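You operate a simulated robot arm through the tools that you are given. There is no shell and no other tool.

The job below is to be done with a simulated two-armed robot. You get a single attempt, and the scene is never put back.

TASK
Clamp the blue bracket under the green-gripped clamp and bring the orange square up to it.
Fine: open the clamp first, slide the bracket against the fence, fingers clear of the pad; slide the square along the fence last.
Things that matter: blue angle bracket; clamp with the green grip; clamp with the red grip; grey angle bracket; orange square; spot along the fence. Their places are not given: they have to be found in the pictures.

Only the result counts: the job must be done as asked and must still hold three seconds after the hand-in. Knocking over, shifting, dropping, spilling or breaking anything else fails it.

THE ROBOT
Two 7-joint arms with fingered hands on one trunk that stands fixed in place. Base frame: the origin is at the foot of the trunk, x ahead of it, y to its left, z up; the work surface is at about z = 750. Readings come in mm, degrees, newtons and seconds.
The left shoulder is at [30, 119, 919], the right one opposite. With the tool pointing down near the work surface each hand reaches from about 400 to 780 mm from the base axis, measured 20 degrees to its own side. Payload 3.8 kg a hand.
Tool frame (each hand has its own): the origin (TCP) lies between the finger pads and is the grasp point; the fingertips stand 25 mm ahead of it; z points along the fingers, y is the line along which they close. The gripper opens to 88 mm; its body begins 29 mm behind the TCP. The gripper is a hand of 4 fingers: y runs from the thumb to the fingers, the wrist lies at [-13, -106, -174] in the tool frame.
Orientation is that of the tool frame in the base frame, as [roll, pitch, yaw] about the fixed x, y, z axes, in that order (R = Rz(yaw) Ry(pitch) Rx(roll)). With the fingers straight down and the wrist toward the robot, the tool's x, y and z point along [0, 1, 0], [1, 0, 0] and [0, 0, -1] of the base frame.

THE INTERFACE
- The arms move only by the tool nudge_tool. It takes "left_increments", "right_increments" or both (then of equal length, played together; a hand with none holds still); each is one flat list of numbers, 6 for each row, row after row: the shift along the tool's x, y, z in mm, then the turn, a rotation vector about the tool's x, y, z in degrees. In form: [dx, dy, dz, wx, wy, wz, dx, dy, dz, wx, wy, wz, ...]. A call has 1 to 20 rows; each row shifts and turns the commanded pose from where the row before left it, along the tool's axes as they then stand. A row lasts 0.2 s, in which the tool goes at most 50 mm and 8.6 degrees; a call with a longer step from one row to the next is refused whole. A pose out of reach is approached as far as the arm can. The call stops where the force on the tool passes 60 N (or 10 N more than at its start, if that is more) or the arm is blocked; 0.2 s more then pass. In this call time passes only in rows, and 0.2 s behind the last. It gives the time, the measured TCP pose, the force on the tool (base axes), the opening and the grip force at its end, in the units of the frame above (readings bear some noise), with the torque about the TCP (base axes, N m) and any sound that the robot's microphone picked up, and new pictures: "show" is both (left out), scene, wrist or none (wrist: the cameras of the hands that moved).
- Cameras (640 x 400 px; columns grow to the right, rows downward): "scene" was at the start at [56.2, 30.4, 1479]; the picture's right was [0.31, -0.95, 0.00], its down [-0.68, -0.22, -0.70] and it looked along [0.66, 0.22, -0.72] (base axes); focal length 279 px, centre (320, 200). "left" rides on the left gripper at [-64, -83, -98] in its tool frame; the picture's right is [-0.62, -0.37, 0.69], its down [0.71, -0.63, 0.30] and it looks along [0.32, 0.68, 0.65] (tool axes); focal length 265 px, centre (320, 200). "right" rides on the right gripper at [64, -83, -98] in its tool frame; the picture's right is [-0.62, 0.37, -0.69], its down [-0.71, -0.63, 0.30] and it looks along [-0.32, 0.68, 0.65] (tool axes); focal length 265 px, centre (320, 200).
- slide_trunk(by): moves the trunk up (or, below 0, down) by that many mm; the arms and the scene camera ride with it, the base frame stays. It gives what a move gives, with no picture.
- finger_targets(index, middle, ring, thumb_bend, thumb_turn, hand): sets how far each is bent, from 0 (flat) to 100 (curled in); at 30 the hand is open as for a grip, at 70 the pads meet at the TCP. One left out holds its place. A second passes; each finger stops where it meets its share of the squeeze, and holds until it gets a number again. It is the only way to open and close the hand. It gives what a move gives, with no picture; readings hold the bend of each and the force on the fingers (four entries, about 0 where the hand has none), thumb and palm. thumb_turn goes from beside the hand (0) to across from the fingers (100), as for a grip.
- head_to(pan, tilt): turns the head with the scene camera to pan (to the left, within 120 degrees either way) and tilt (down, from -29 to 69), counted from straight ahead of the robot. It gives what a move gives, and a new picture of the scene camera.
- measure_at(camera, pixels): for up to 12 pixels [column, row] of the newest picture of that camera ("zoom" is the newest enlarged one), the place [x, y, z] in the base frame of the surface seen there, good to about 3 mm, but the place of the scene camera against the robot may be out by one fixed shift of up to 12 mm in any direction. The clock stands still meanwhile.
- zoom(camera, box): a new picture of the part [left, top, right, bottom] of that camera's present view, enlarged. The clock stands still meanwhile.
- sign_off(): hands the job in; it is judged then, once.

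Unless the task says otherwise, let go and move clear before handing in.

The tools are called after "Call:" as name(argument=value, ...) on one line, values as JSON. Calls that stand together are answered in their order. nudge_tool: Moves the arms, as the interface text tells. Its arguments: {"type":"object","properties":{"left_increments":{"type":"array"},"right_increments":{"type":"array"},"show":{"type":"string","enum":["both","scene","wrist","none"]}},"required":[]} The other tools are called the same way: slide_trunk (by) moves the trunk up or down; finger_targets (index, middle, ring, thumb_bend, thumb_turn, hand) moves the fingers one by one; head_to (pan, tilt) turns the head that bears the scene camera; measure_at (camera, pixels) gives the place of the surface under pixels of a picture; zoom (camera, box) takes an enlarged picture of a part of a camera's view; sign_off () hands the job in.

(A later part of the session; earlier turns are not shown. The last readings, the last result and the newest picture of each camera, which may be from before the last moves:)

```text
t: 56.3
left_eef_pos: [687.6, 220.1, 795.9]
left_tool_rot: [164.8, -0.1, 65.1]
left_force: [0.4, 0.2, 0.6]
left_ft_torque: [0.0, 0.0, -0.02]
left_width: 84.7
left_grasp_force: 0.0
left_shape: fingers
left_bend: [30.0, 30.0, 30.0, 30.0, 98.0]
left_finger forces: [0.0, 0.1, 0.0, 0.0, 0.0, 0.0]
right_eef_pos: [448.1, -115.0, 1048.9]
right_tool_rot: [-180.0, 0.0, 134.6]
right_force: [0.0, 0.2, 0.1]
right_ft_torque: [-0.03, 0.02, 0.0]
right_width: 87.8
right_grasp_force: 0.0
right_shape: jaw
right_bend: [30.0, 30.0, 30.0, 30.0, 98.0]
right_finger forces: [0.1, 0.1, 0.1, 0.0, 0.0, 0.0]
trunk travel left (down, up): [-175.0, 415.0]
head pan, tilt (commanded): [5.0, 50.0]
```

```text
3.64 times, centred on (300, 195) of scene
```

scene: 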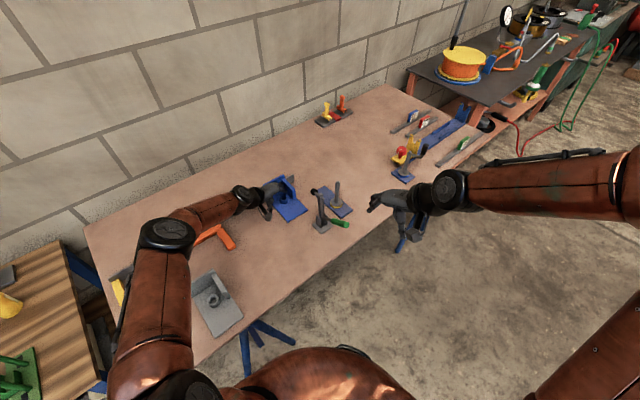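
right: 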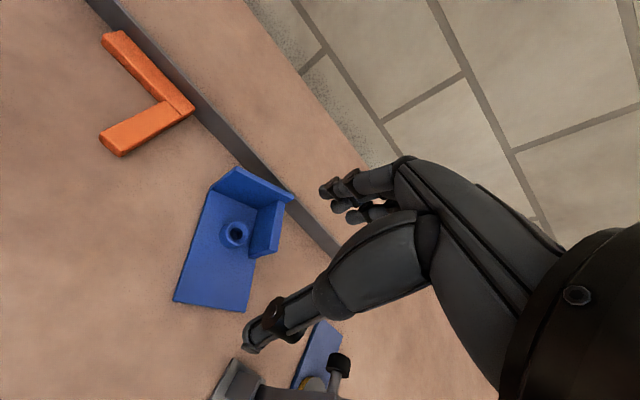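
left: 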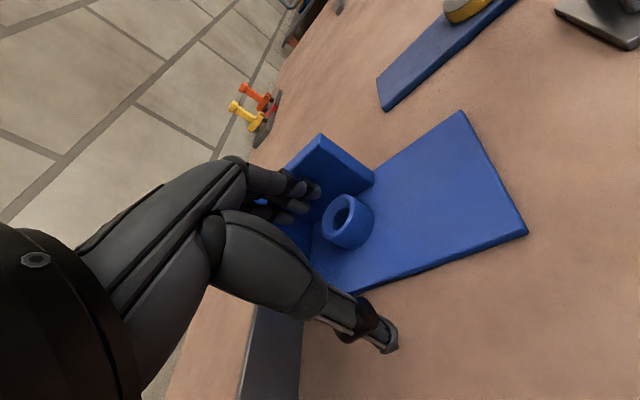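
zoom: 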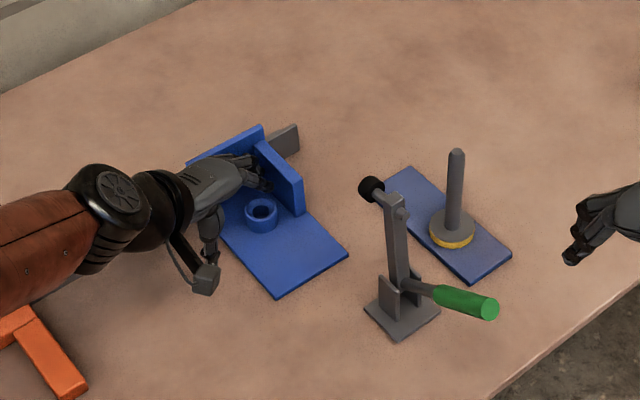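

The hand is tilted and clear of the rib, with good room to the clamp. I'll push the rib along the fence about 40 mm and then measure before the final bit.

Call:
nudge_tool(left_increments=[4, 0, 0, 0, 0, 0, -2.8, 7.24, 1.94, 0, 0, 0, -2.8, 7.24, 1.94, 0, 0, 0, -2.8, 7.24, 1.94, 0, 0, 0, -2.8, 7.24, 1.94, 0, 0, 0, -2.8, 7.24, 1.94, 0, 0, 0], show="both")

Call:
zoom(camera="left", box=[180, 40, 560, 330])

```text
t: 57.7
left_eef_pos: [717.2, 194.3, 796.7]
left_tool_rot: [165.1, 0.0, 65.0]
left_force: [-1.4, 1.2, 0.3]
left_ft_torque: [0.01, 0.04, 0.0]
left_width: 81.9
left_grasp_force: 0.6
left_shape: fingers
left_bend: [33.0, 30.0, 30.0, 30.0, 98.0]
left_finger forces: [1.8, 0.0, 0.0, 0.0, 0.0, 0.0]
right_eef_pos: [447.2, -115.2, 1050.1]
right_tool_rot: [179.9, 0.0, 134.5]
right_force: [-0.1, 0.8, -0.4]
right_ft_torque: [-0.01, 0.01, 0.03]
right_width: 87.7
right_grasp_force: 0.0
right_shape: jaw
right_bend: [30.0, 30.0, 30.0, 30.0, 98.0]
right_finger forces: [0.1, 0.1, 0.0, 0.0, 0.1, 0.0]
trunk travel left (down, up): [-175.0, 415.0]
head pan, tilt (commanded): [5.0, 50.0]
```

scene: 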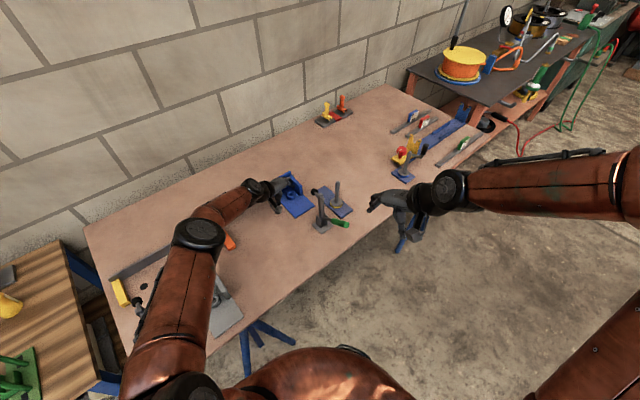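
left: 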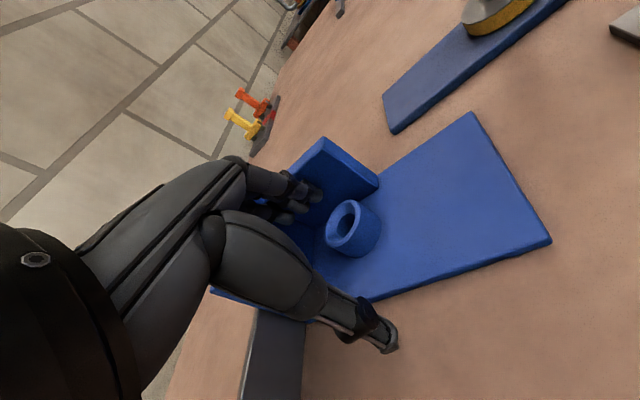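

```text
1.38 times, centred on (370, 185) of left
```

zoom: 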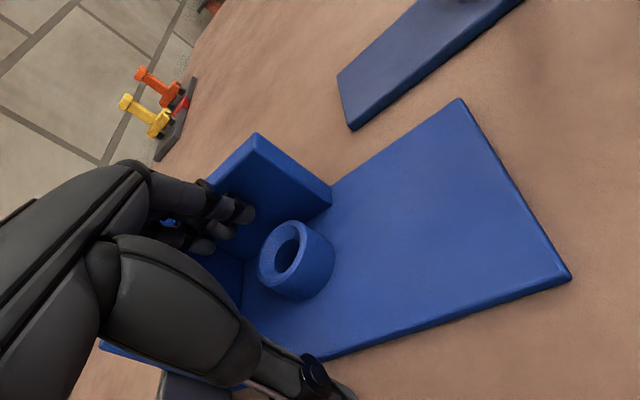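

Call:
measure_at(camera="left", pixels=[[472, 114], [549, 241], [324, 141], [377, 182], [410, 155], [440, 134], [515, 185], [395, 293], [450, 275], [500, 258], [352, 220], [390, 130]])

```text
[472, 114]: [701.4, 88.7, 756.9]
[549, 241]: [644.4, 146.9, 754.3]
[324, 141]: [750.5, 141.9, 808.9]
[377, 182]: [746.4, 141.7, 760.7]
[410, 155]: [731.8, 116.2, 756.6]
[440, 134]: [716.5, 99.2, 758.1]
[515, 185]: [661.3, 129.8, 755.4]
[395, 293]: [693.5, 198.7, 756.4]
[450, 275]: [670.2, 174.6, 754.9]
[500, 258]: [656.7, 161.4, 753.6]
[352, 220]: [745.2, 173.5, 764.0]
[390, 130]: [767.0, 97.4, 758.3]
```

The bracket is flush, spanning s≈346.5 to 431.5 with its centre at about 389; the clamp plane is at about 399. I'll push 10 mm more.

Call:
nudge_tool(left_increments=[-1.75, 4.5, 1.2, 0, 0, 0, -1.75, 4.5, 1.2, 0, 0, 0], show="wrist")

Call:
zoom(camera="scene", box=[220, 140, 380, 250])

```text
t: 58.3
left_eef_pos: [724.4, 188.4, 796.7]
left_tool_rot: [165.0, 0.0, 65.0]
left_force: [-1.0, 1.2, -0.2]
left_ft_torque: [0.04, 0.01, -0.02]
left_width: 82.1
left_grasp_force: 1.1
left_shape: fingers
left_bend: [32.0, 30.0, 30.0, 30.0, 98.0]
left_finger forces: [1.3, 0.0, 0.1, 0.0, 0.0, 0.0]
right_eef_pos: [448.5, -114.9, 1049.9]
right_tool_rot: [180.0, 0.1, 134.6]
right_force: [0.2, 1.4, -0.5]
right_ft_torque: [0.03, 0.01, -0.04]
right_width: 87.7
right_grasp_force: 0.1
right_shape: jaw
right_bend: [30.0, 30.0, 30.0, 30.0, 98.0]
right_finger forces: [0.0, 0.0, 0.0, 0.0, 0.0, 0.0]
trunk travel left (down, up): [-175.0, 415.0]
head pan, tilt (commanded): [5.0, 50.0]
```

left: 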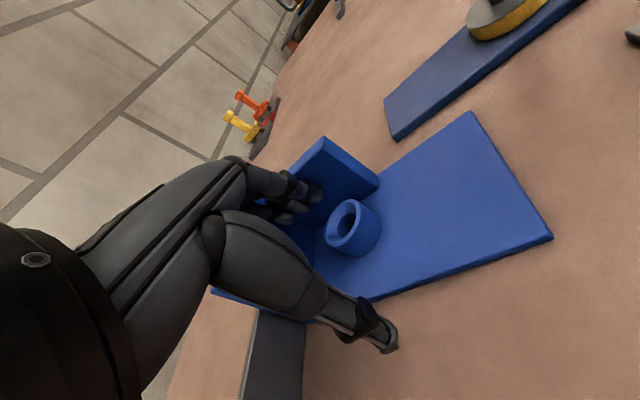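

```text
3.64 times, centred on (300, 195) of scene
```

zoom: 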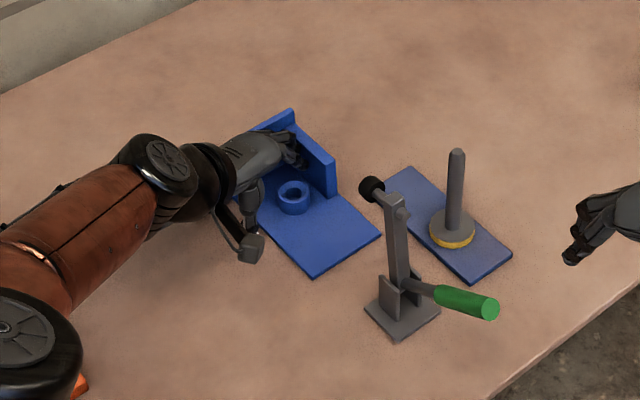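

The bracket now lies in front of the clamp. I'll measure bracket and clamp together in the scene zoom (a common frame) and in the wrist view to verify alignment.

Call:
measure_at(camera="zoom", pixels=[[378, 237], [313, 276], [366, 310], [398, 339], [439, 308], [401, 212], [371, 190], [386, 200], [395, 240], [292, 112], [336, 190], [294, 192]])

Call:
measure_at(camera="left", pixels=[[473, 114], [550, 237], [441, 134], [410, 155], [515, 182], [397, 291], [450, 274], [505, 255], [325, 140], [352, 220]])

```text
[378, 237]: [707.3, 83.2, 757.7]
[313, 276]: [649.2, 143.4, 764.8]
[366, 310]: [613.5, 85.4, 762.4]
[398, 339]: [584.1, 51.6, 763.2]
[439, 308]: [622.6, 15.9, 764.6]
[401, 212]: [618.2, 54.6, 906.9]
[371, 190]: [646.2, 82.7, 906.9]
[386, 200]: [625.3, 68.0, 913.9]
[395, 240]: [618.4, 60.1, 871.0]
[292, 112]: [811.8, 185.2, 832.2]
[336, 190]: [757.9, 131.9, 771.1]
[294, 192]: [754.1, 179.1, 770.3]
```

```text
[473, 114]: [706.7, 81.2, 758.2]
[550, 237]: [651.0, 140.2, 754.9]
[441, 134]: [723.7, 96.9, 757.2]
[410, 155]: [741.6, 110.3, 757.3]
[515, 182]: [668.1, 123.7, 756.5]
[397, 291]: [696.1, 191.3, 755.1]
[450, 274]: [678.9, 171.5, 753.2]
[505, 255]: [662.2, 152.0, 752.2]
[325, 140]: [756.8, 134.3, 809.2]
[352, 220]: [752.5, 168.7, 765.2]
```

Both cameras agree that the bracket centre (s≈396–398) lines up with the clamp plane (≈398). I'll back off the rib slightly and give a gentle press on the wall's inner face toward the fence so it is fully seated.

Call:
nudge_tool(left_increments=[0, -3.9, -1, 0, 0, 0, 4.7, 1.7, 0.45, 0, 0, 0, 3.75, 1.34, 0.36, 0, 0, 0, 1.9, 0.7, 0.2, 0, 0, 0], show="wrist")

```text
t: 59.3
left_eef_pos: [728.4, 197.1, 797.4]
left_tool_rot: [164.9, 0.0, 65.0]
left_force: [-0.2, -0.5, 0.1]
left_ft_torque: [0.01, -0.02, -0.02]
left_width: 84.2
left_grasp_force: 0.3
left_shape: fingers
left_bend: [30.0, 30.0, 30.0, 30.0, 98.0]
left_finger forces: [0.0, 0.0, 0.9, 0.0, 0.0, 0.0]
right_eef_pos: [447.1, -115.2, 1049.6]
right_tool_rot: [-179.9, 0.0, 134.6]
right_force: [0.4, 0.1, -0.7]
right_ft_torque: [0.02, 0.02, 0.01]
right_width: 87.9
right_grasp_force: 0.2
right_shape: jaw
right_bend: [30.0, 30.0, 30.0, 30.0, 98.0]
right_finger forces: [0.0, 0.0, 0.1, 0.1, 0.1, 0.0]
trunk travel left (down, up): [-175.0, 415.0]
head pan, tilt (commanded): [5.0, 50.0]
```

left: 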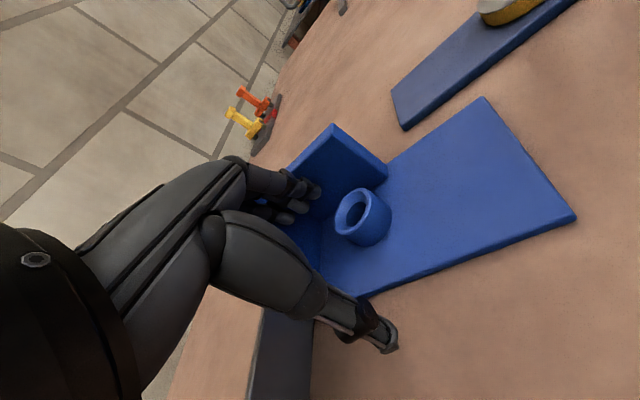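

The ring finger is just touching the wall (0.9 N). I'll press 3 mm more in small steps and read the force.

Call:
nudge_tool(left_increments=[1.4, 0.5, 0.13, 0, 0, 0, 1.4, 0.5, 0.13, 0, 0, 0], show="wrist")

Call:
measure_at(camera="left", pixels=[[484, 99], [574, 217], [455, 118], [425, 138], [530, 160], [405, 284], [460, 260], [515, 240], [335, 127], [362, 210]])

```text
t: 59.9
left_eef_pos: [730.0, 198.8, 797.0]
left_tool_rot: [165.0, 0.0, 65.0]
left_force: [-0.8, -1.4, -0.6]
left_ft_torque: [0.0, 0.02, -0.05]
left_width: 84.3
left_grasp_force: 0.2
left_shape: fingers
left_bend: [30.0, 30.0, 31.0, 30.0, 98.0]
left_finger forces: [0.0, 0.0, 1.6, 0.1, 0.0, 0.1]
right_eef_pos: [447.7, -115.4, 1049.0]
right_tool_rot: [-179.9, 0.0, 134.6]
right_force: [-0.2, 0.1, -0.3]
right_ft_torque: [-0.02, -0.02, -0.01]
right_width: 87.7
right_grasp_force: 0.1
right_shape: jaw
right_bend: [30.0, 30.0, 30.0, 30.0, 98.0]
right_finger forces: [0.0, 0.0, 0.0, 0.0, 0.0, 0.1]
trunk travel left (down, up): [-175.0, 415.0]
head pan, tilt (commanded): [5.0, 50.0]
```

left: 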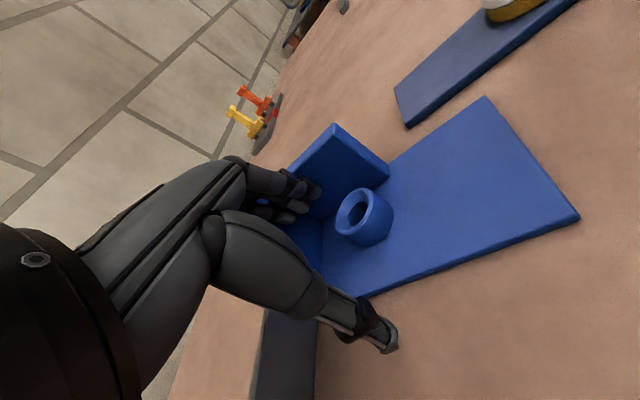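

```text
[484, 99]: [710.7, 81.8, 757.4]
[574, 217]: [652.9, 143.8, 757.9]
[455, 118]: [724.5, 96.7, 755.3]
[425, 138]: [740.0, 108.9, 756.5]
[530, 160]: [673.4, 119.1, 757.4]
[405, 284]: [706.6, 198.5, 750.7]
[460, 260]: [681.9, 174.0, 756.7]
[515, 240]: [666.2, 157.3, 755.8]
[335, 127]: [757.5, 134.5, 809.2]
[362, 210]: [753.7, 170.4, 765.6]
```

The force is still low and the front edge moved from d≈561 to 564.5, so it wasn't fully seated. I'll continue pressing in 1.5 mm steps until the fence pushes back.

Call:
nudge_tool(left_increments=[1.4, 0.5, 0.13, 0, 0, 0, 1.4, 0.5, 0.13, 0, 0, 0], show="none")

Call:
nudge_tool(left_increments=[1.4, 0.5, 0.13, 0, 0, 0], show="wrist")

```text
t: 60.5
left_eef_pos: [729.1, 199.7, 797.3]
left_tool_rot: [165.1, 0.0, 65.0]
left_force: [-0.8, -1.1, 0.6]
left_ft_torque: [0.0, 0.03, -0.09]
left_width: 84.3
left_grasp_force: 0.8
left_shape: fingers
left_bend: [30.0, 30.0, 31.0, 30.0, 98.0]
left_finger forces: [0.0, 0.0, 1.5, 0.0, 0.0, 0.0]
right_eef_pos: [448.5, -114.5, 1049.9]
right_tool_rot: [180.0, 0.0, 134.7]
right_force: [0.6, 0.2, 1.1]
right_ft_torque: [0.02, -0.01, 0.01]
right_width: 88.1
right_grasp_force: 0.1
right_shape: jaw
right_bend: [30.0, 30.0, 30.0, 30.0, 98.0]
right_finger forces: [0.0, 0.1, 0.1, 0.0, 0.0, 0.0]
trunk travel left (down, up): [-175.0, 415.0]
head pan, tilt (commanded): [5.0, 50.0]
```

```text
t: 60.9
left_eef_pos: [728.7, 200.1, 798.0]
left_tool_rot: [165.0, 0.0, 65.0]
left_force: [-0.5, -2.1, -1.3]
left_ft_torque: [-0.01, 0.05, -0.07]
left_width: 84.4
left_grasp_force: 0.7
left_shape: fingers
left_bend: [30.0, 30.0, 31.0, 30.0, 98.0]
left_finger forces: [0.0, 0.0, 1.6, 0.1, 0.0, 0.0]
left hand out of reach, approached as far as the arm can: row 1
right_eef_pos: [448.1, -114.5, 1049.5]
right_tool_rot: [-179.9, 0.0, 134.6]
right_force: [-0.4, -0.2, 0.3]
right_ft_torque: [0.01, -0.01, 0.0]
right_width: 87.8
right_grasp_force: 0.0
right_shape: jaw
right_bend: [30.0, 30.0, 30.0, 30.0, 98.0]
right_finger forces: [0.0, 0.1, 0.1, 0.1, 0.0, 0.1]
trunk travel left (down, up): [-175.0, 415.0]
head pan, tilt (commanded): [5.0, 50.0]
```

left: 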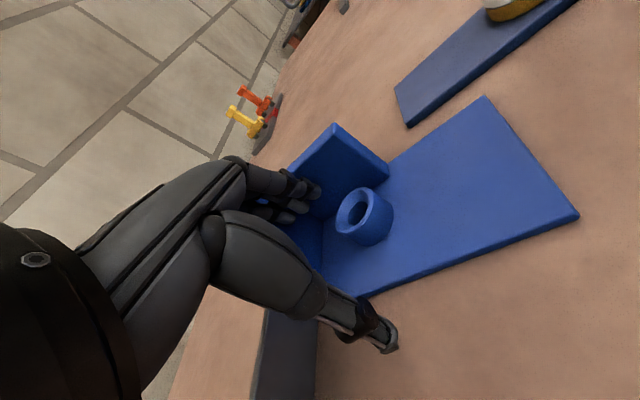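

The arm reports its reach limit here, so I'll back the fingers off the wall and rib, rise clear, and inspect the wall-to-fence contact from a better viewpoint.

Call:
nudge_tool(left_increments=[-7, -6, -1, 0, 0, 0, -3, -8, -2, 0, 0, 0, 0, -5, -25, 0, 0, 0, 0, -8, -30, 0, 0, 0, 0, -15, -30, 0, 0, 0, 0, -20, -30, 0, 0, 0], show="both")

Call:
zoom(camera="scene", box=[220, 140, 380, 250])

```text
t: 62.3
left_eef_pos: [643.2, 229.3, 895.7]
left_tool_rot: [165.0, 0.0, 65.0]
left_force: [-0.2, -0.6, 0.2]
left_ft_torque: [-0.01, 0.02, 0.0]
left_width: 84.2
left_grasp_force: 0.1
left_shape: fingers
left_bend: [30.0, 30.0, 30.0, 30.0, 98.0]
left_finger forces: [0.1, 0.1, 0.0, 0.0, 0.0, 0.0]
right_eef_pos: [446.3, -114.3, 1049.5]
right_tool_rot: [-179.9, -0.1, 134.5]
right_force: [0.0, -0.6, 0.0]
right_ft_torque: [0.01, -0.04, 0.0]
right_width: 87.8
right_grasp_force: 0.1
right_shape: jaw
right_bend: [30.0, 30.0, 30.0, 30.0, 98.0]
right_finger forces: [0.0, 0.1, 0.0, 0.0, 0.0, 0.0]
trunk travel left (down, up): [-175.0, 415.0]
head pan, tilt (commanded): [5.0, 50.0]
```

scene: 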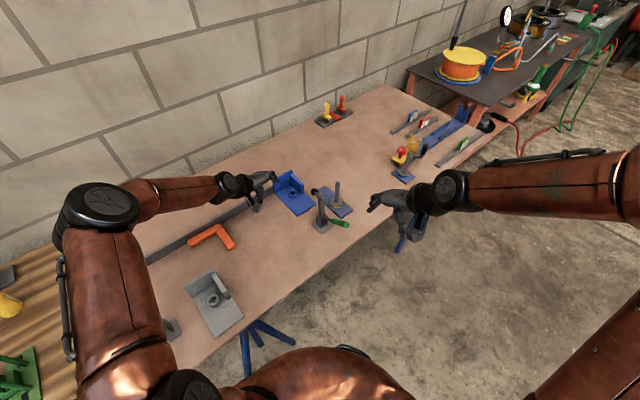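
left: 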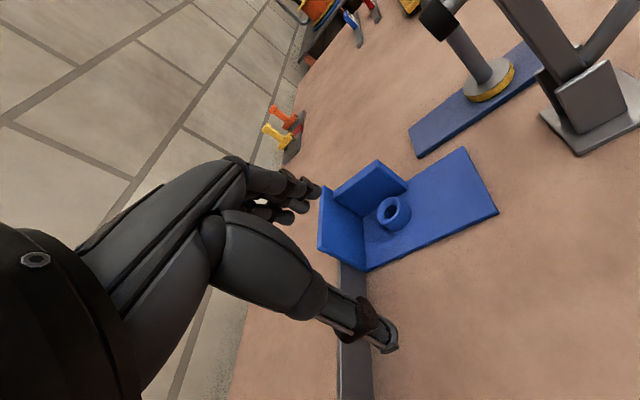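

```text
3.64 times, centred on (300, 195) of scene
```

zoom: 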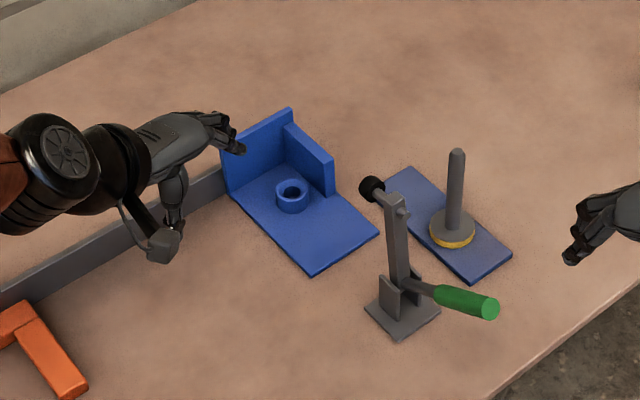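

The hand is clear and the bracket stands in front of the clamp. I'll zoom the wrist view on the bracket and fence and measure the contact.

Call:
zoom(camera="left", box=[300, 130, 520, 300])

Call:
measure_at(camera="zoom", pixels=[[478, 55], [568, 240], [190, 398], [57, 338], [60, 165], [225, 90], [310, 185], [262, 235], [130, 395], [300, 345], [430, 295], [380, 110]])

```text
2.35 times, centred on (410, 215) of left
```

zoom: 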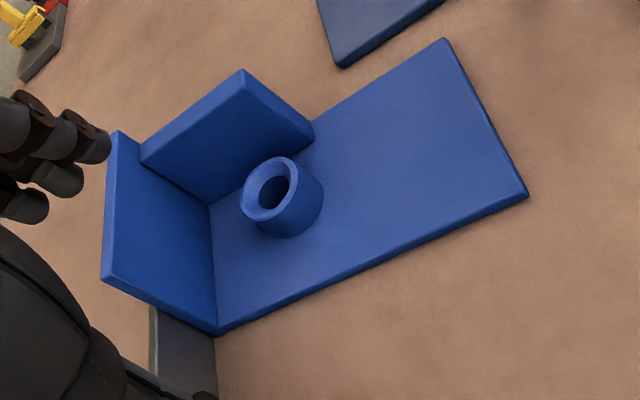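

```text
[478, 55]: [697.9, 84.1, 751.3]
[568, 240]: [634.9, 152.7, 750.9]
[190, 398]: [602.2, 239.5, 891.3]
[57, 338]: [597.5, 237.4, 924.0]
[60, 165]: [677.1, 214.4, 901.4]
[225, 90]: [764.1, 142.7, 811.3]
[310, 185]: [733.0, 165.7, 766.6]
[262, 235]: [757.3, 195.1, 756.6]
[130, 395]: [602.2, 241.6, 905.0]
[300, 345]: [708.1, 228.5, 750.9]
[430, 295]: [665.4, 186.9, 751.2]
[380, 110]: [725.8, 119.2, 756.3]
```

I'll re-measure using the correct pixels in this zoom: bracket corners, wall top corners and the fence face right beside it.

Call:
measure_at(camera="zoom", pixels=[[445, 44], [523, 194], [219, 328], [107, 274], [119, 137], [243, 74], [311, 135], [185, 355], [200, 350], [213, 350], [360, 268], [300, 300]])

```text
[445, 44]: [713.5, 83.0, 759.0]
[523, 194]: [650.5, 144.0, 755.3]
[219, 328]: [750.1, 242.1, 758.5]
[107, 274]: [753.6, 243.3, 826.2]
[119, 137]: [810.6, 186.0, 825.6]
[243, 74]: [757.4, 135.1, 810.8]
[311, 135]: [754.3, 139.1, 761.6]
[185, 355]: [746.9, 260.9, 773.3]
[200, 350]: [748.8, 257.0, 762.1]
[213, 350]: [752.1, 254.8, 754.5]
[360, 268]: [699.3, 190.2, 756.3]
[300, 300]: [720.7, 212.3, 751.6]
```

The wall and fence look nearly in contact. I'll magnify the corner where the plate meets the fence to judge any remaining gap.

Call:
zoom(camera="left", box=[335, 245, 399, 285])

Call:
zoom(camera="scene", box=[255, 160, 319, 200])

```text
10.00 times, centred on (367, 265) of left
```

zoom: 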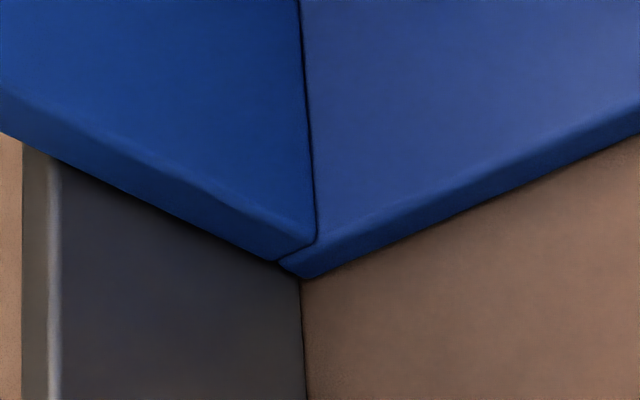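

```text
10.00 times, centred on (287, 180) of scene
```

zoom: 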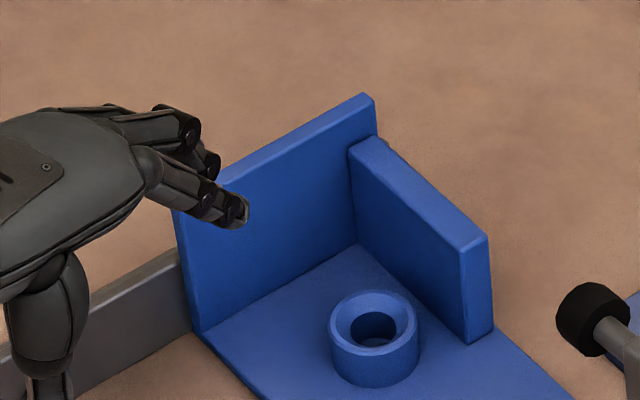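

At 10× the plate's back corner lies right on the fence/table line, so the bracket is seated. Now I'll move the left hand well back and bring the right hand down on the robot side of the lowered green handle, tilted about 35°, thumb below and fingers above.

Call:
nudge_tool(left_increments=[0, 0, -20, 0, 0, 0, 0, -20, -20, 0, 0, 0, 0, -20, -20, 0, 0, 0, 0, -20, -20, 0, 0, 0, 0, -20, 0, 0, 0, 0, 0, -20, 0, 0, 0, 0, 0, 0, 0, 0, 0, 0, 0, 0, 0, 0, 0, 0, 0, 0, 0, 0, 0, 0, 0, 0, 0, 0, 0, 0], right_increments=[-2, 0, 0, -7, 0, 0, 0, 0, 0, -7, 0, 0, 0, 0, 0, -7, 0, 0, 0, 0, 0, -7, 0, 0, 0, 0, 0, -7, 0, 0, 0, -3, 35, 0, 0, 0, 0, -3, 35, 0, 0, 0, 0, -3, 35, 0, 0, 0, 0, -3, 35, 0, 0, 0, 0, -4, 35, 0, 0, 0], show="both")

Call:
zoom(camera="scene", box=[260, 150, 440, 270])

```text
t: 64.5
left_eef_pos: [537.0, 281.1, 946.4]
left_tool_rot: [165.0, -0.1, 65.1]
left_force: [0.0, 0.5, 0.7]
left_ft_torque: [0.0, 0.0, -0.02]
left_width: 84.3
left_grasp_force: 0.0
left_shape: fingers
left_bend: [30.0, 30.0, 30.0, 30.0, 98.0]
left_finger forces: [0.0, 0.1, 0.0, 0.1, 0.0, 0.0]
right_eef_pos: [513.5, -54.6, 898.0]
right_tool_rot: [145.1, 0.1, 134.5]
right_force: [0.0, 0.2, 0.1]
right_ft_torque: [-0.01, -0.01, 0.04]
right_width: 87.8
right_grasp_force: 0.0
right_shape: jaw
right_bend: [30.0, 30.0, 30.0, 30.0, 98.0]
right_finger forces: [0.0, 0.0, 0.0, 0.0, 0.0, 0.0]
trunk travel left (down, up): [-175.0, 415.0]
head pan, tilt (commanded): [5.0, 50.0]
```

scene: 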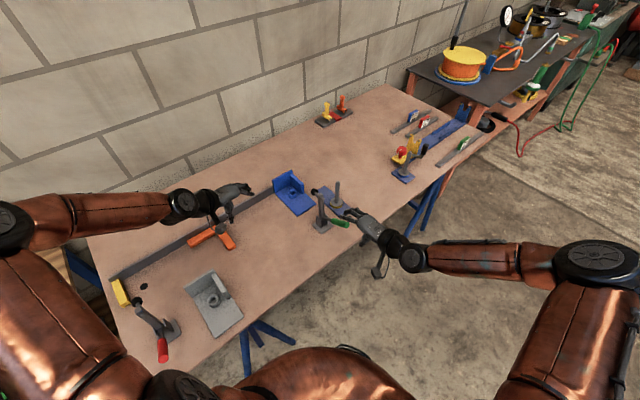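
right: 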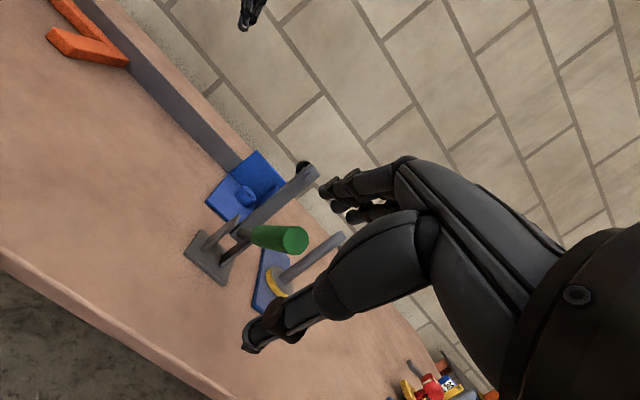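
left: 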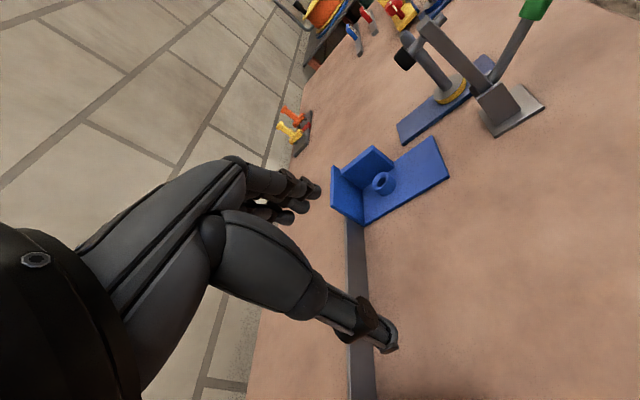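

```text
3.33 times, centred on (350, 210) of scene
```

zoom: 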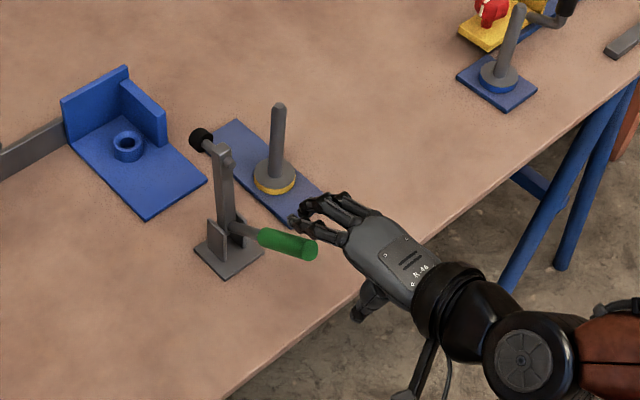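

The right hand is behind the handle: the green tip at right pixel (295,240) lies between thumb and fingers. I'll measure the handle and hand to plan the closing arc.

Call:
measure_at(camera="right", pixels=[[295, 240], [305, 238], [294, 228], [295, 252], [270, 236], [252, 232], [250, 345], [258, 325], [275, 318], [325, 190], [343, 205], [300, 178]])

Call:
zoom(camera="right", box=[180, 140, 400, 360])

```text
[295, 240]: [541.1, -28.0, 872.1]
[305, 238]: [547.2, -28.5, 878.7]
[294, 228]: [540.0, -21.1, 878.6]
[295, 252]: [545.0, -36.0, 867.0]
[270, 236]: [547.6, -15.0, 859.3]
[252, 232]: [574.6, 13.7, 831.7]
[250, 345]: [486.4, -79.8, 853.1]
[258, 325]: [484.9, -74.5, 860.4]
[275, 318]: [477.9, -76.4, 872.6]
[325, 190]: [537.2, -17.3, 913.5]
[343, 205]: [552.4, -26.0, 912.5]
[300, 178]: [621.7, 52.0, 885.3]
```

```text
1.82 times, centred on (290, 250) of right
```

zoom: 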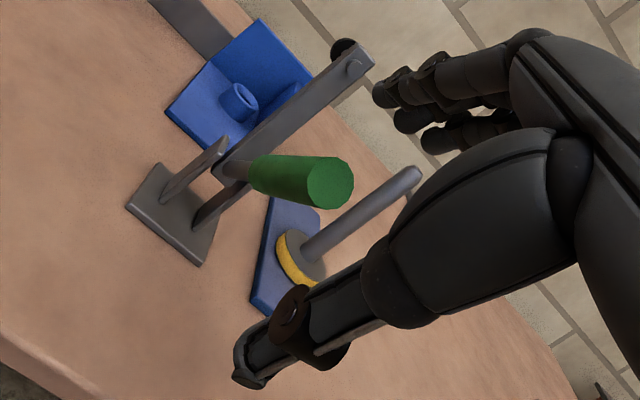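

The handle tip centre is at about d=366, z=872, and my thumb is ready below and behind it. I'll move in and start lifting the handle with the thumb along its arc.

Call:
nudge_tool(right_increments=[0, 17.6, 18.4, 0, 0, 0, 0, 18.4, 19, 0, 0, 0, 0, 11.3, 8.6, 0, 0, 0, 0, 13.8, -3.1, 3, 0, 0, 0, 12.9, -3.7, 3, 0, 0, 0, 11.4, -4, 2, 0, 0], show="both")

Call:
zoom(camera="right", box=[180, 140, 400, 360])

Call:
zoom(camera="scene", box=[270, 140, 410, 260])

```text
t: 65.9
left_eef_pos: [536.6, 280.8, 946.2]
left_tool_rot: [165.0, 0.0, 65.0]
left_force: [0.2, 1.4, -0.2]
left_ft_torque: [0.01, 0.01, 0.01]
left_width: 84.5
left_grasp_force: 0.1
left_shape: fingers
left_bend: [30.0, 30.0, 30.0, 30.0, 98.0]
left_finger forces: [0.0, 0.0, 0.1, 0.1, 0.0, 0.0]
right_eef_pos: [576.7, 11.7, 918.6]
right_tool_rot: [153.1, 0.0, 134.6]
right_force: [-0.9, -0.3, -0.1]
right_ft_torque: [-0.01, 0.02, -0.03]
right_width: 88.0
right_grasp_force: 0.0
right_shape: jaw
right_bend: [30.0, 30.0, 30.0, 29.0, 97.0]
right_finger forces: [0.2, 0.0, 0.0, 0.0, 0.6, 0.0]
trunk travel left (down, up): [-175.0, 415.0]
head pan, tilt (commanded): [5.0, 50.0]
```

scene: 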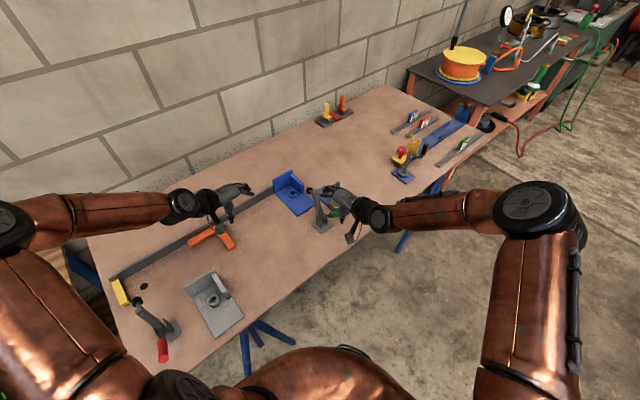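
right: 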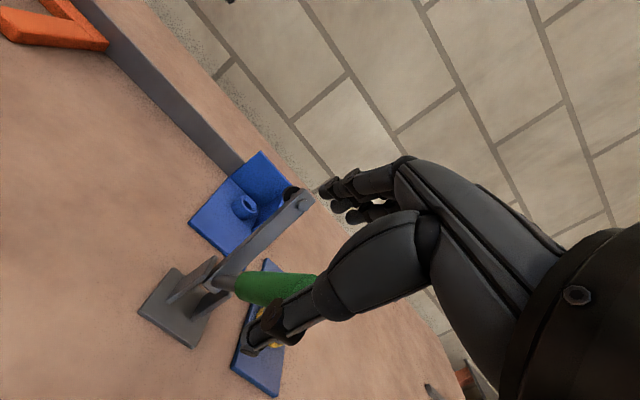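

```text
1.82 times, centred on (290, 250) of right
```

zoom: 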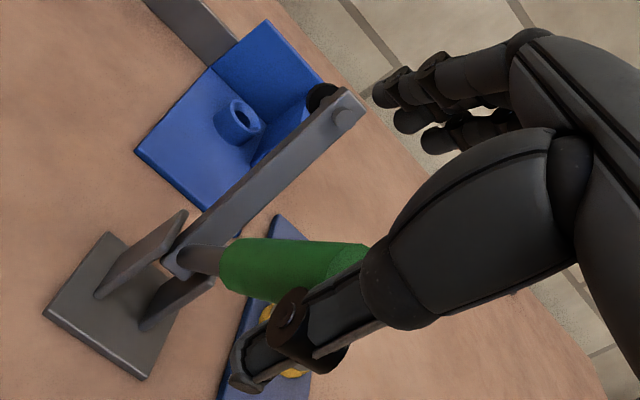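

```text
3.33 times, centred on (340, 200) of scene
```

zoom: 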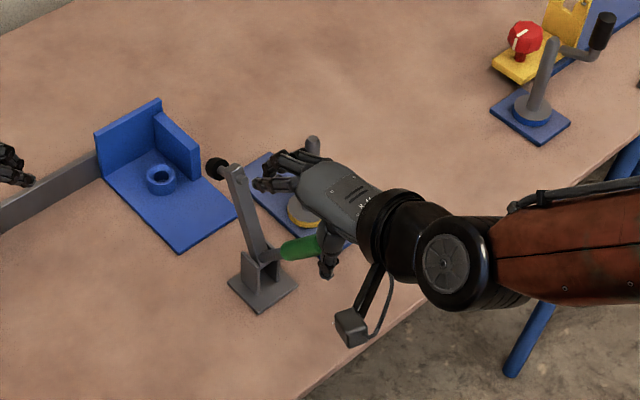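

The handle is rising on the thumb with hardly any force, and the clamp arm is starting to swing down toward the bracket. I'll continue along the arc to about vertical.

Call:
nudge_tool(right_increments=[0, 15.7, -2.1, 3, 0, 0, 0, 14.7, -1.1, 4, 0, 0, 0, 15.2, -0.8, 0, 0, 0, 0, 13.6, 0.7, 0, 0, 0, 0, 13.2, 1.6, 0, 0, 0, 0, 12.6, 3.5, 0, 0, 0], show="both")

Call:
zoom(camera="right", box=[180, 140, 400, 360])

Call:
zoom(camera="scene", box=[260, 130, 400, 250])

```text
t: 67.3
left_eef_pos: [536.9, 281.7, 946.7]
left_tool_rot: [164.9, 0.0, 65.0]
left_force: [-0.2, 0.6, 0.1]
left_ft_torque: [-0.01, 0.02, 0.01]
left_width: 84.7
left_grasp_force: 0.0
left_shape: fingers
left_bend: [30.0, 30.0, 30.0, 30.0, 98.0]
left_finger forces: [0.0, 0.0, 0.0, 0.1, 0.1, 0.1]
right_eef_pos: [636.3, 65.0, 949.6]
right_tool_rot: [160.0, 0.0, 134.6]
right_force: [-0.7, 0.0, -1.0]
right_ft_torque: [0.01, 0.01, -0.03]
right_width: 88.0
right_grasp_force: 0.0
right_shape: jaw
right_bend: [30.0, 30.0, 30.0, 29.0, 97.0]
right_finger forces: [0.0, 0.0, 0.0, 0.0, 0.3, 0.0]
trunk travel left (down, up): [-175.0, 415.0]
head pan, tilt (commanded): [5.0, 50.0]
```

scene: 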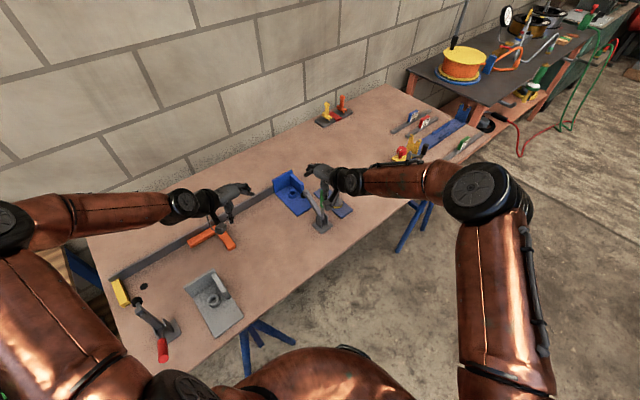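
right: 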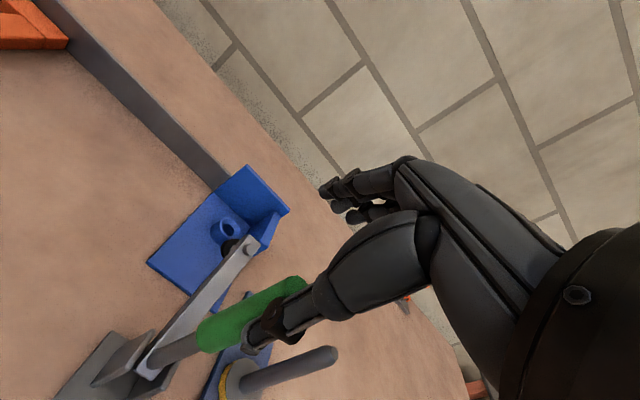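

```text
1.82 times, centred on (290, 250) of right
```

zoom: 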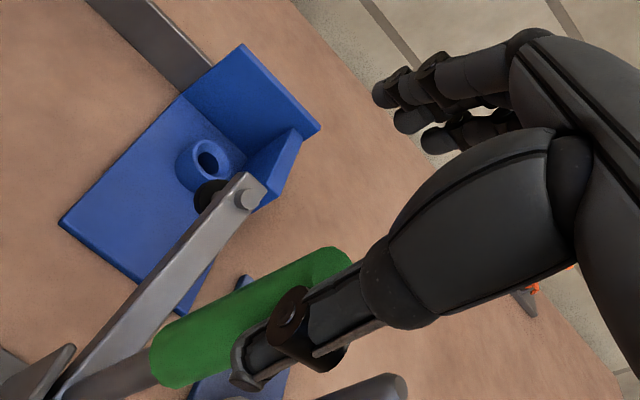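

```text
3.33 times, centred on (330, 190) of scene
```

zoom: 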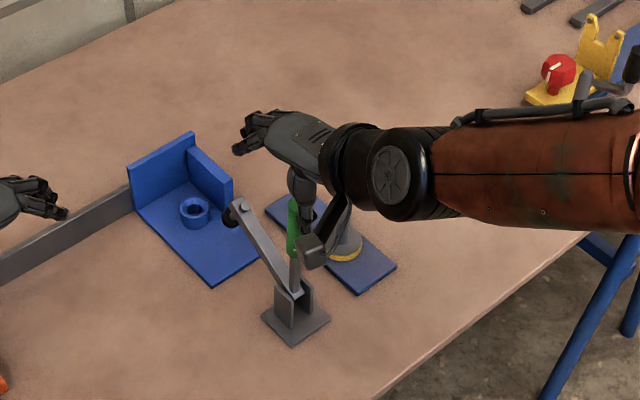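

The clamp arm is now swinging down over the plate with its pad above the front of the bracket. I'll keep pushing the handle forward in smaller steps and watch for contact.

Call:
nudge_tool(right_increments=[0, 8.4, 5.1, 0, 0, 0, 0, 8.4, 5.1, 0, 0, 0, 0, 8.4, 5.1, 0, 0, 0, 0, 8.4, 5.1, 0, 0, 0], show="both")

Call:
zoom(camera="right", box=[120, 140, 400, 380])

Call:
zoom(camera="scene", box=[260, 140, 380, 240])

```text
t: 68.3
left_eef_pos: [536.4, 280.4, 946.9]
left_tool_rot: [165.1, 0.0, 64.9]
left_force: [-1.0, -0.1, 0.1]
left_ft_torque: [0.01, -0.01, 0.02]
left_width: 84.5
left_grasp_force: 0.0
left_shape: fingers
left_bend: [30.0, 30.0, 30.0, 30.0, 98.0]
left_finger forces: [0.0, 0.0, 0.0, 0.0, 0.0, 0.0]
right_eef_pos: [663.3, 92.6, 941.1]
right_tool_rot: [160.0, 0.0, 134.5]
right_force: [0.2, 0.4, 0.3]
right_ft_torque: [-0.01, 0.02, 0.01]
right_width: 87.8
right_grasp_force: 0.1
right_shape: jaw
right_bend: [30.0, 30.0, 30.0, 30.0, 97.0]
right_finger forces: [0.1, 0.0, 0.0, 0.0, 0.1, 0.0]
trunk travel left (down, up): [-175.0, 415.0]
head pan, tilt (commanded): [5.0, 50.0]
```

scene: 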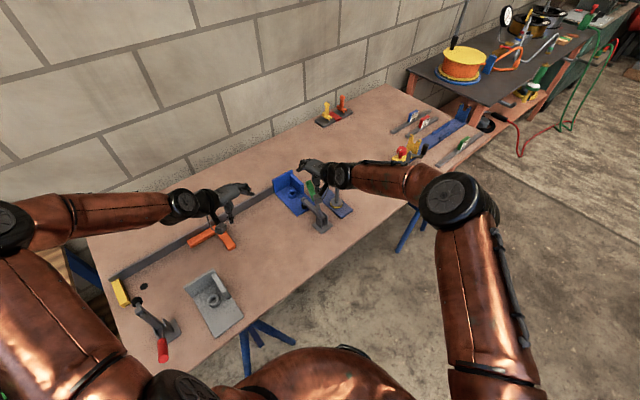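
right: 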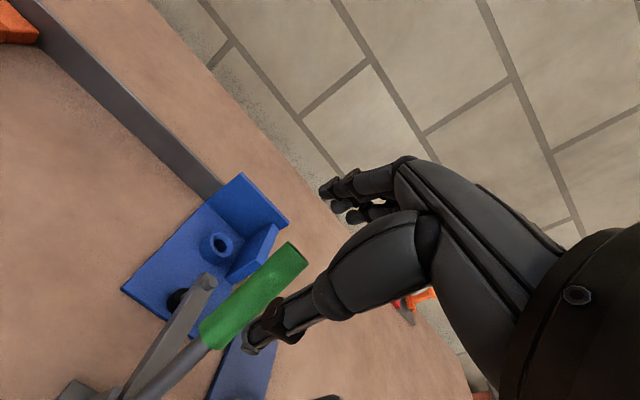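

```text
1.67 times, centred on (260, 260) of right
```

zoom: 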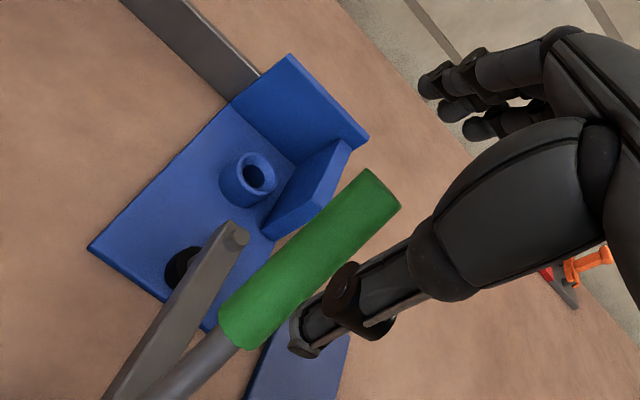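

```text
4.00 times, centred on (320, 190) of scene
```

zoom: 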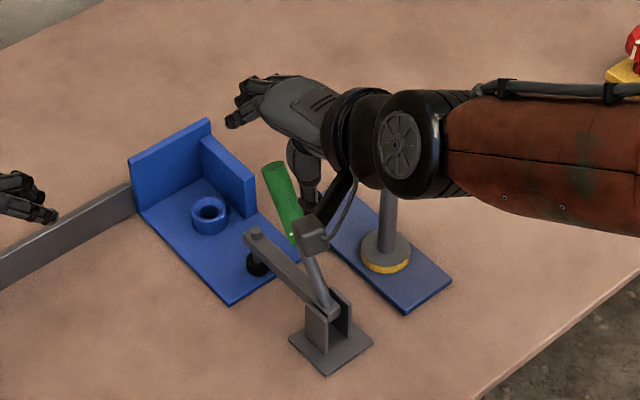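

The arm is now nearly level with its pad over the plate, and my thumb reads no load, so the lever may have dropped closed by itself. I'll measure the pad, arm and handle.

Call:
measure_at(camera="right", pixels=[[293, 252], [270, 275], [240, 305], [210, 337], [208, 280], [176, 298], [195, 300], [165, 345], [125, 288], [215, 330], [238, 176], [288, 222]])

Call:
zoom(camera="right", box=[120, 230, 280, 350])

Call:
zoom(camera="left", box=[320, 0, 560, 200])

```text
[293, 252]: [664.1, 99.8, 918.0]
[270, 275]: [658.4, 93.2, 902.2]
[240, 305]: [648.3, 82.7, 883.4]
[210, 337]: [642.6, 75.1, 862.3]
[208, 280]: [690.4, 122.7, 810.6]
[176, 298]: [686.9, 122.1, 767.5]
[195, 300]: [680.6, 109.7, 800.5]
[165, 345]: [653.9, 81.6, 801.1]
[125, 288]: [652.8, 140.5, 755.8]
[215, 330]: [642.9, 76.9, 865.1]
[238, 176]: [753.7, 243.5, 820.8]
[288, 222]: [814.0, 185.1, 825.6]
```

```text
3.33 times, centred on (200, 290) of right
```

zoom: 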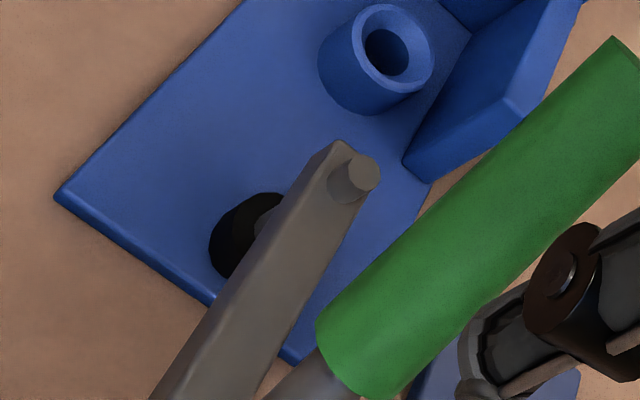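

```text
2.00 times, centred on (440, 100) of left
```

zoom: 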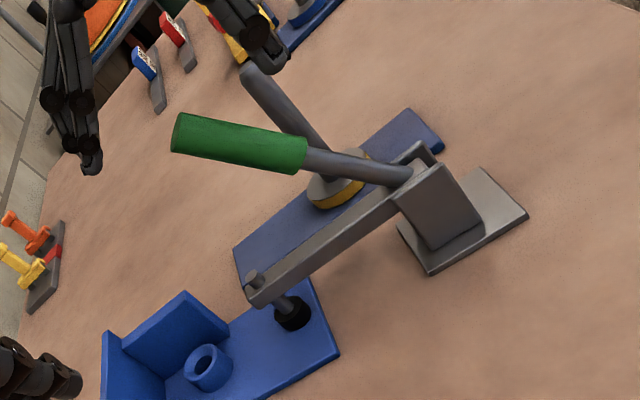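

The pad now rests at z≈767 over the plate, about 5 mm higher than on the bare table, and the handle is at about 60°. I'll press the handle forward gently with the thumb to see whether it still has travel and to lock it.

Call:
nudge_tool(right_increments=[0, 4.4, 5.5, 0, 0, 0, 0, 4.4, 5.5, 0, 0, 0, 0, 4.4, 4, 0, 0, 0], show="both")

Call:
zoom(camera="left", box=[320, 0, 560, 200])

Call:
zoom(camera="right", box=[100, 180, 340, 380])

```text
t: 69.1
left_eef_pos: [536.8, 280.7, 946.7]
left_tool_rot: [165.0, 0.0, 65.0]
left_force: [0.0, 0.6, -0.5]
left_ft_torque: [0.0, 0.01, 0.01]
left_width: 84.3
left_grasp_force: 0.1
left_shape: fingers
left_bend: [30.0, 30.0, 30.0, 30.0, 98.0]
left_finger forces: [0.0, 0.0, 0.1, 0.1, 0.0, 0.1]
right_eef_pos: [673.5, 104.9, 931.6]
right_tool_rot: [160.0, 0.0, 134.5]
right_force: [-0.3, 0.0, 0.5]
right_ft_torque: [-0.01, -0.01, -0.01]
right_width: 87.9
right_grasp_force: 0.1
right_shape: jaw
right_bend: [30.0, 30.0, 30.0, 30.0, 97.0]
right_finger forces: [0.1, 0.1, 0.1, 0.1, 0.0, 0.0]
trunk travel left (down, up): [-175.0, 415.0]
head pan, tilt (commanded): [5.0, 50.0]
```

scene: 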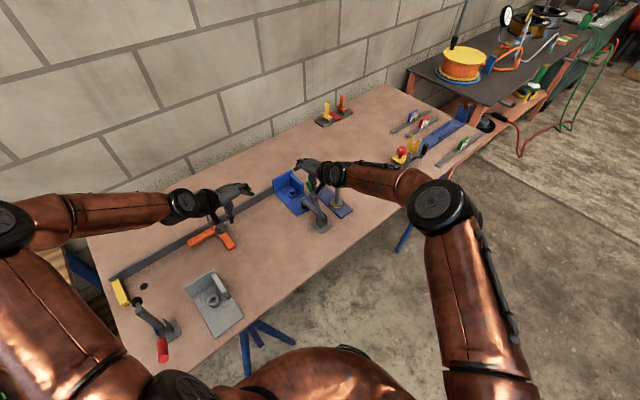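
right: 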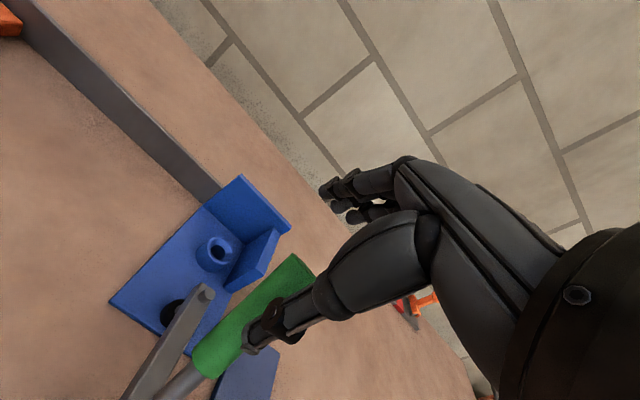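

```text
2.00 times, centred on (440, 100) of left
```

zoom: 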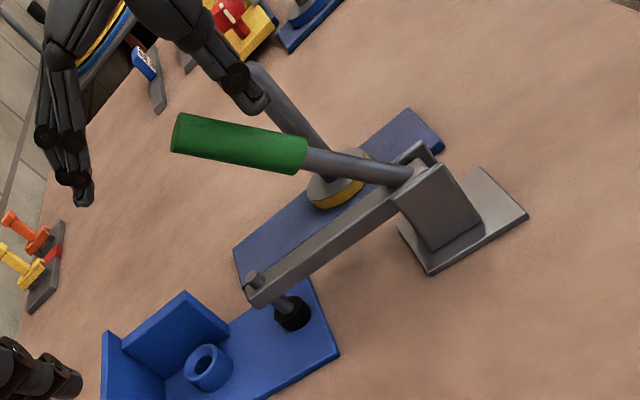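

```text
2.00 times, centred on (220, 280) of right
```

zoom: 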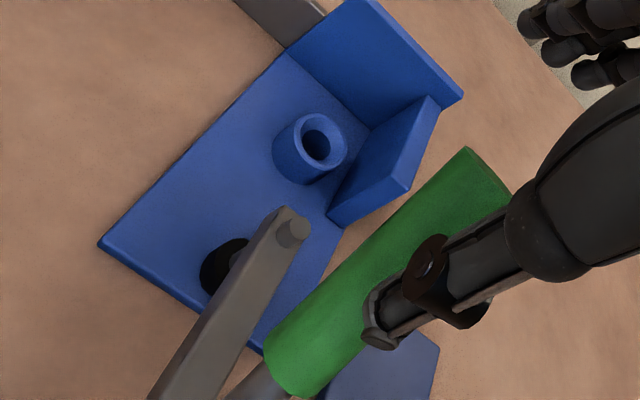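

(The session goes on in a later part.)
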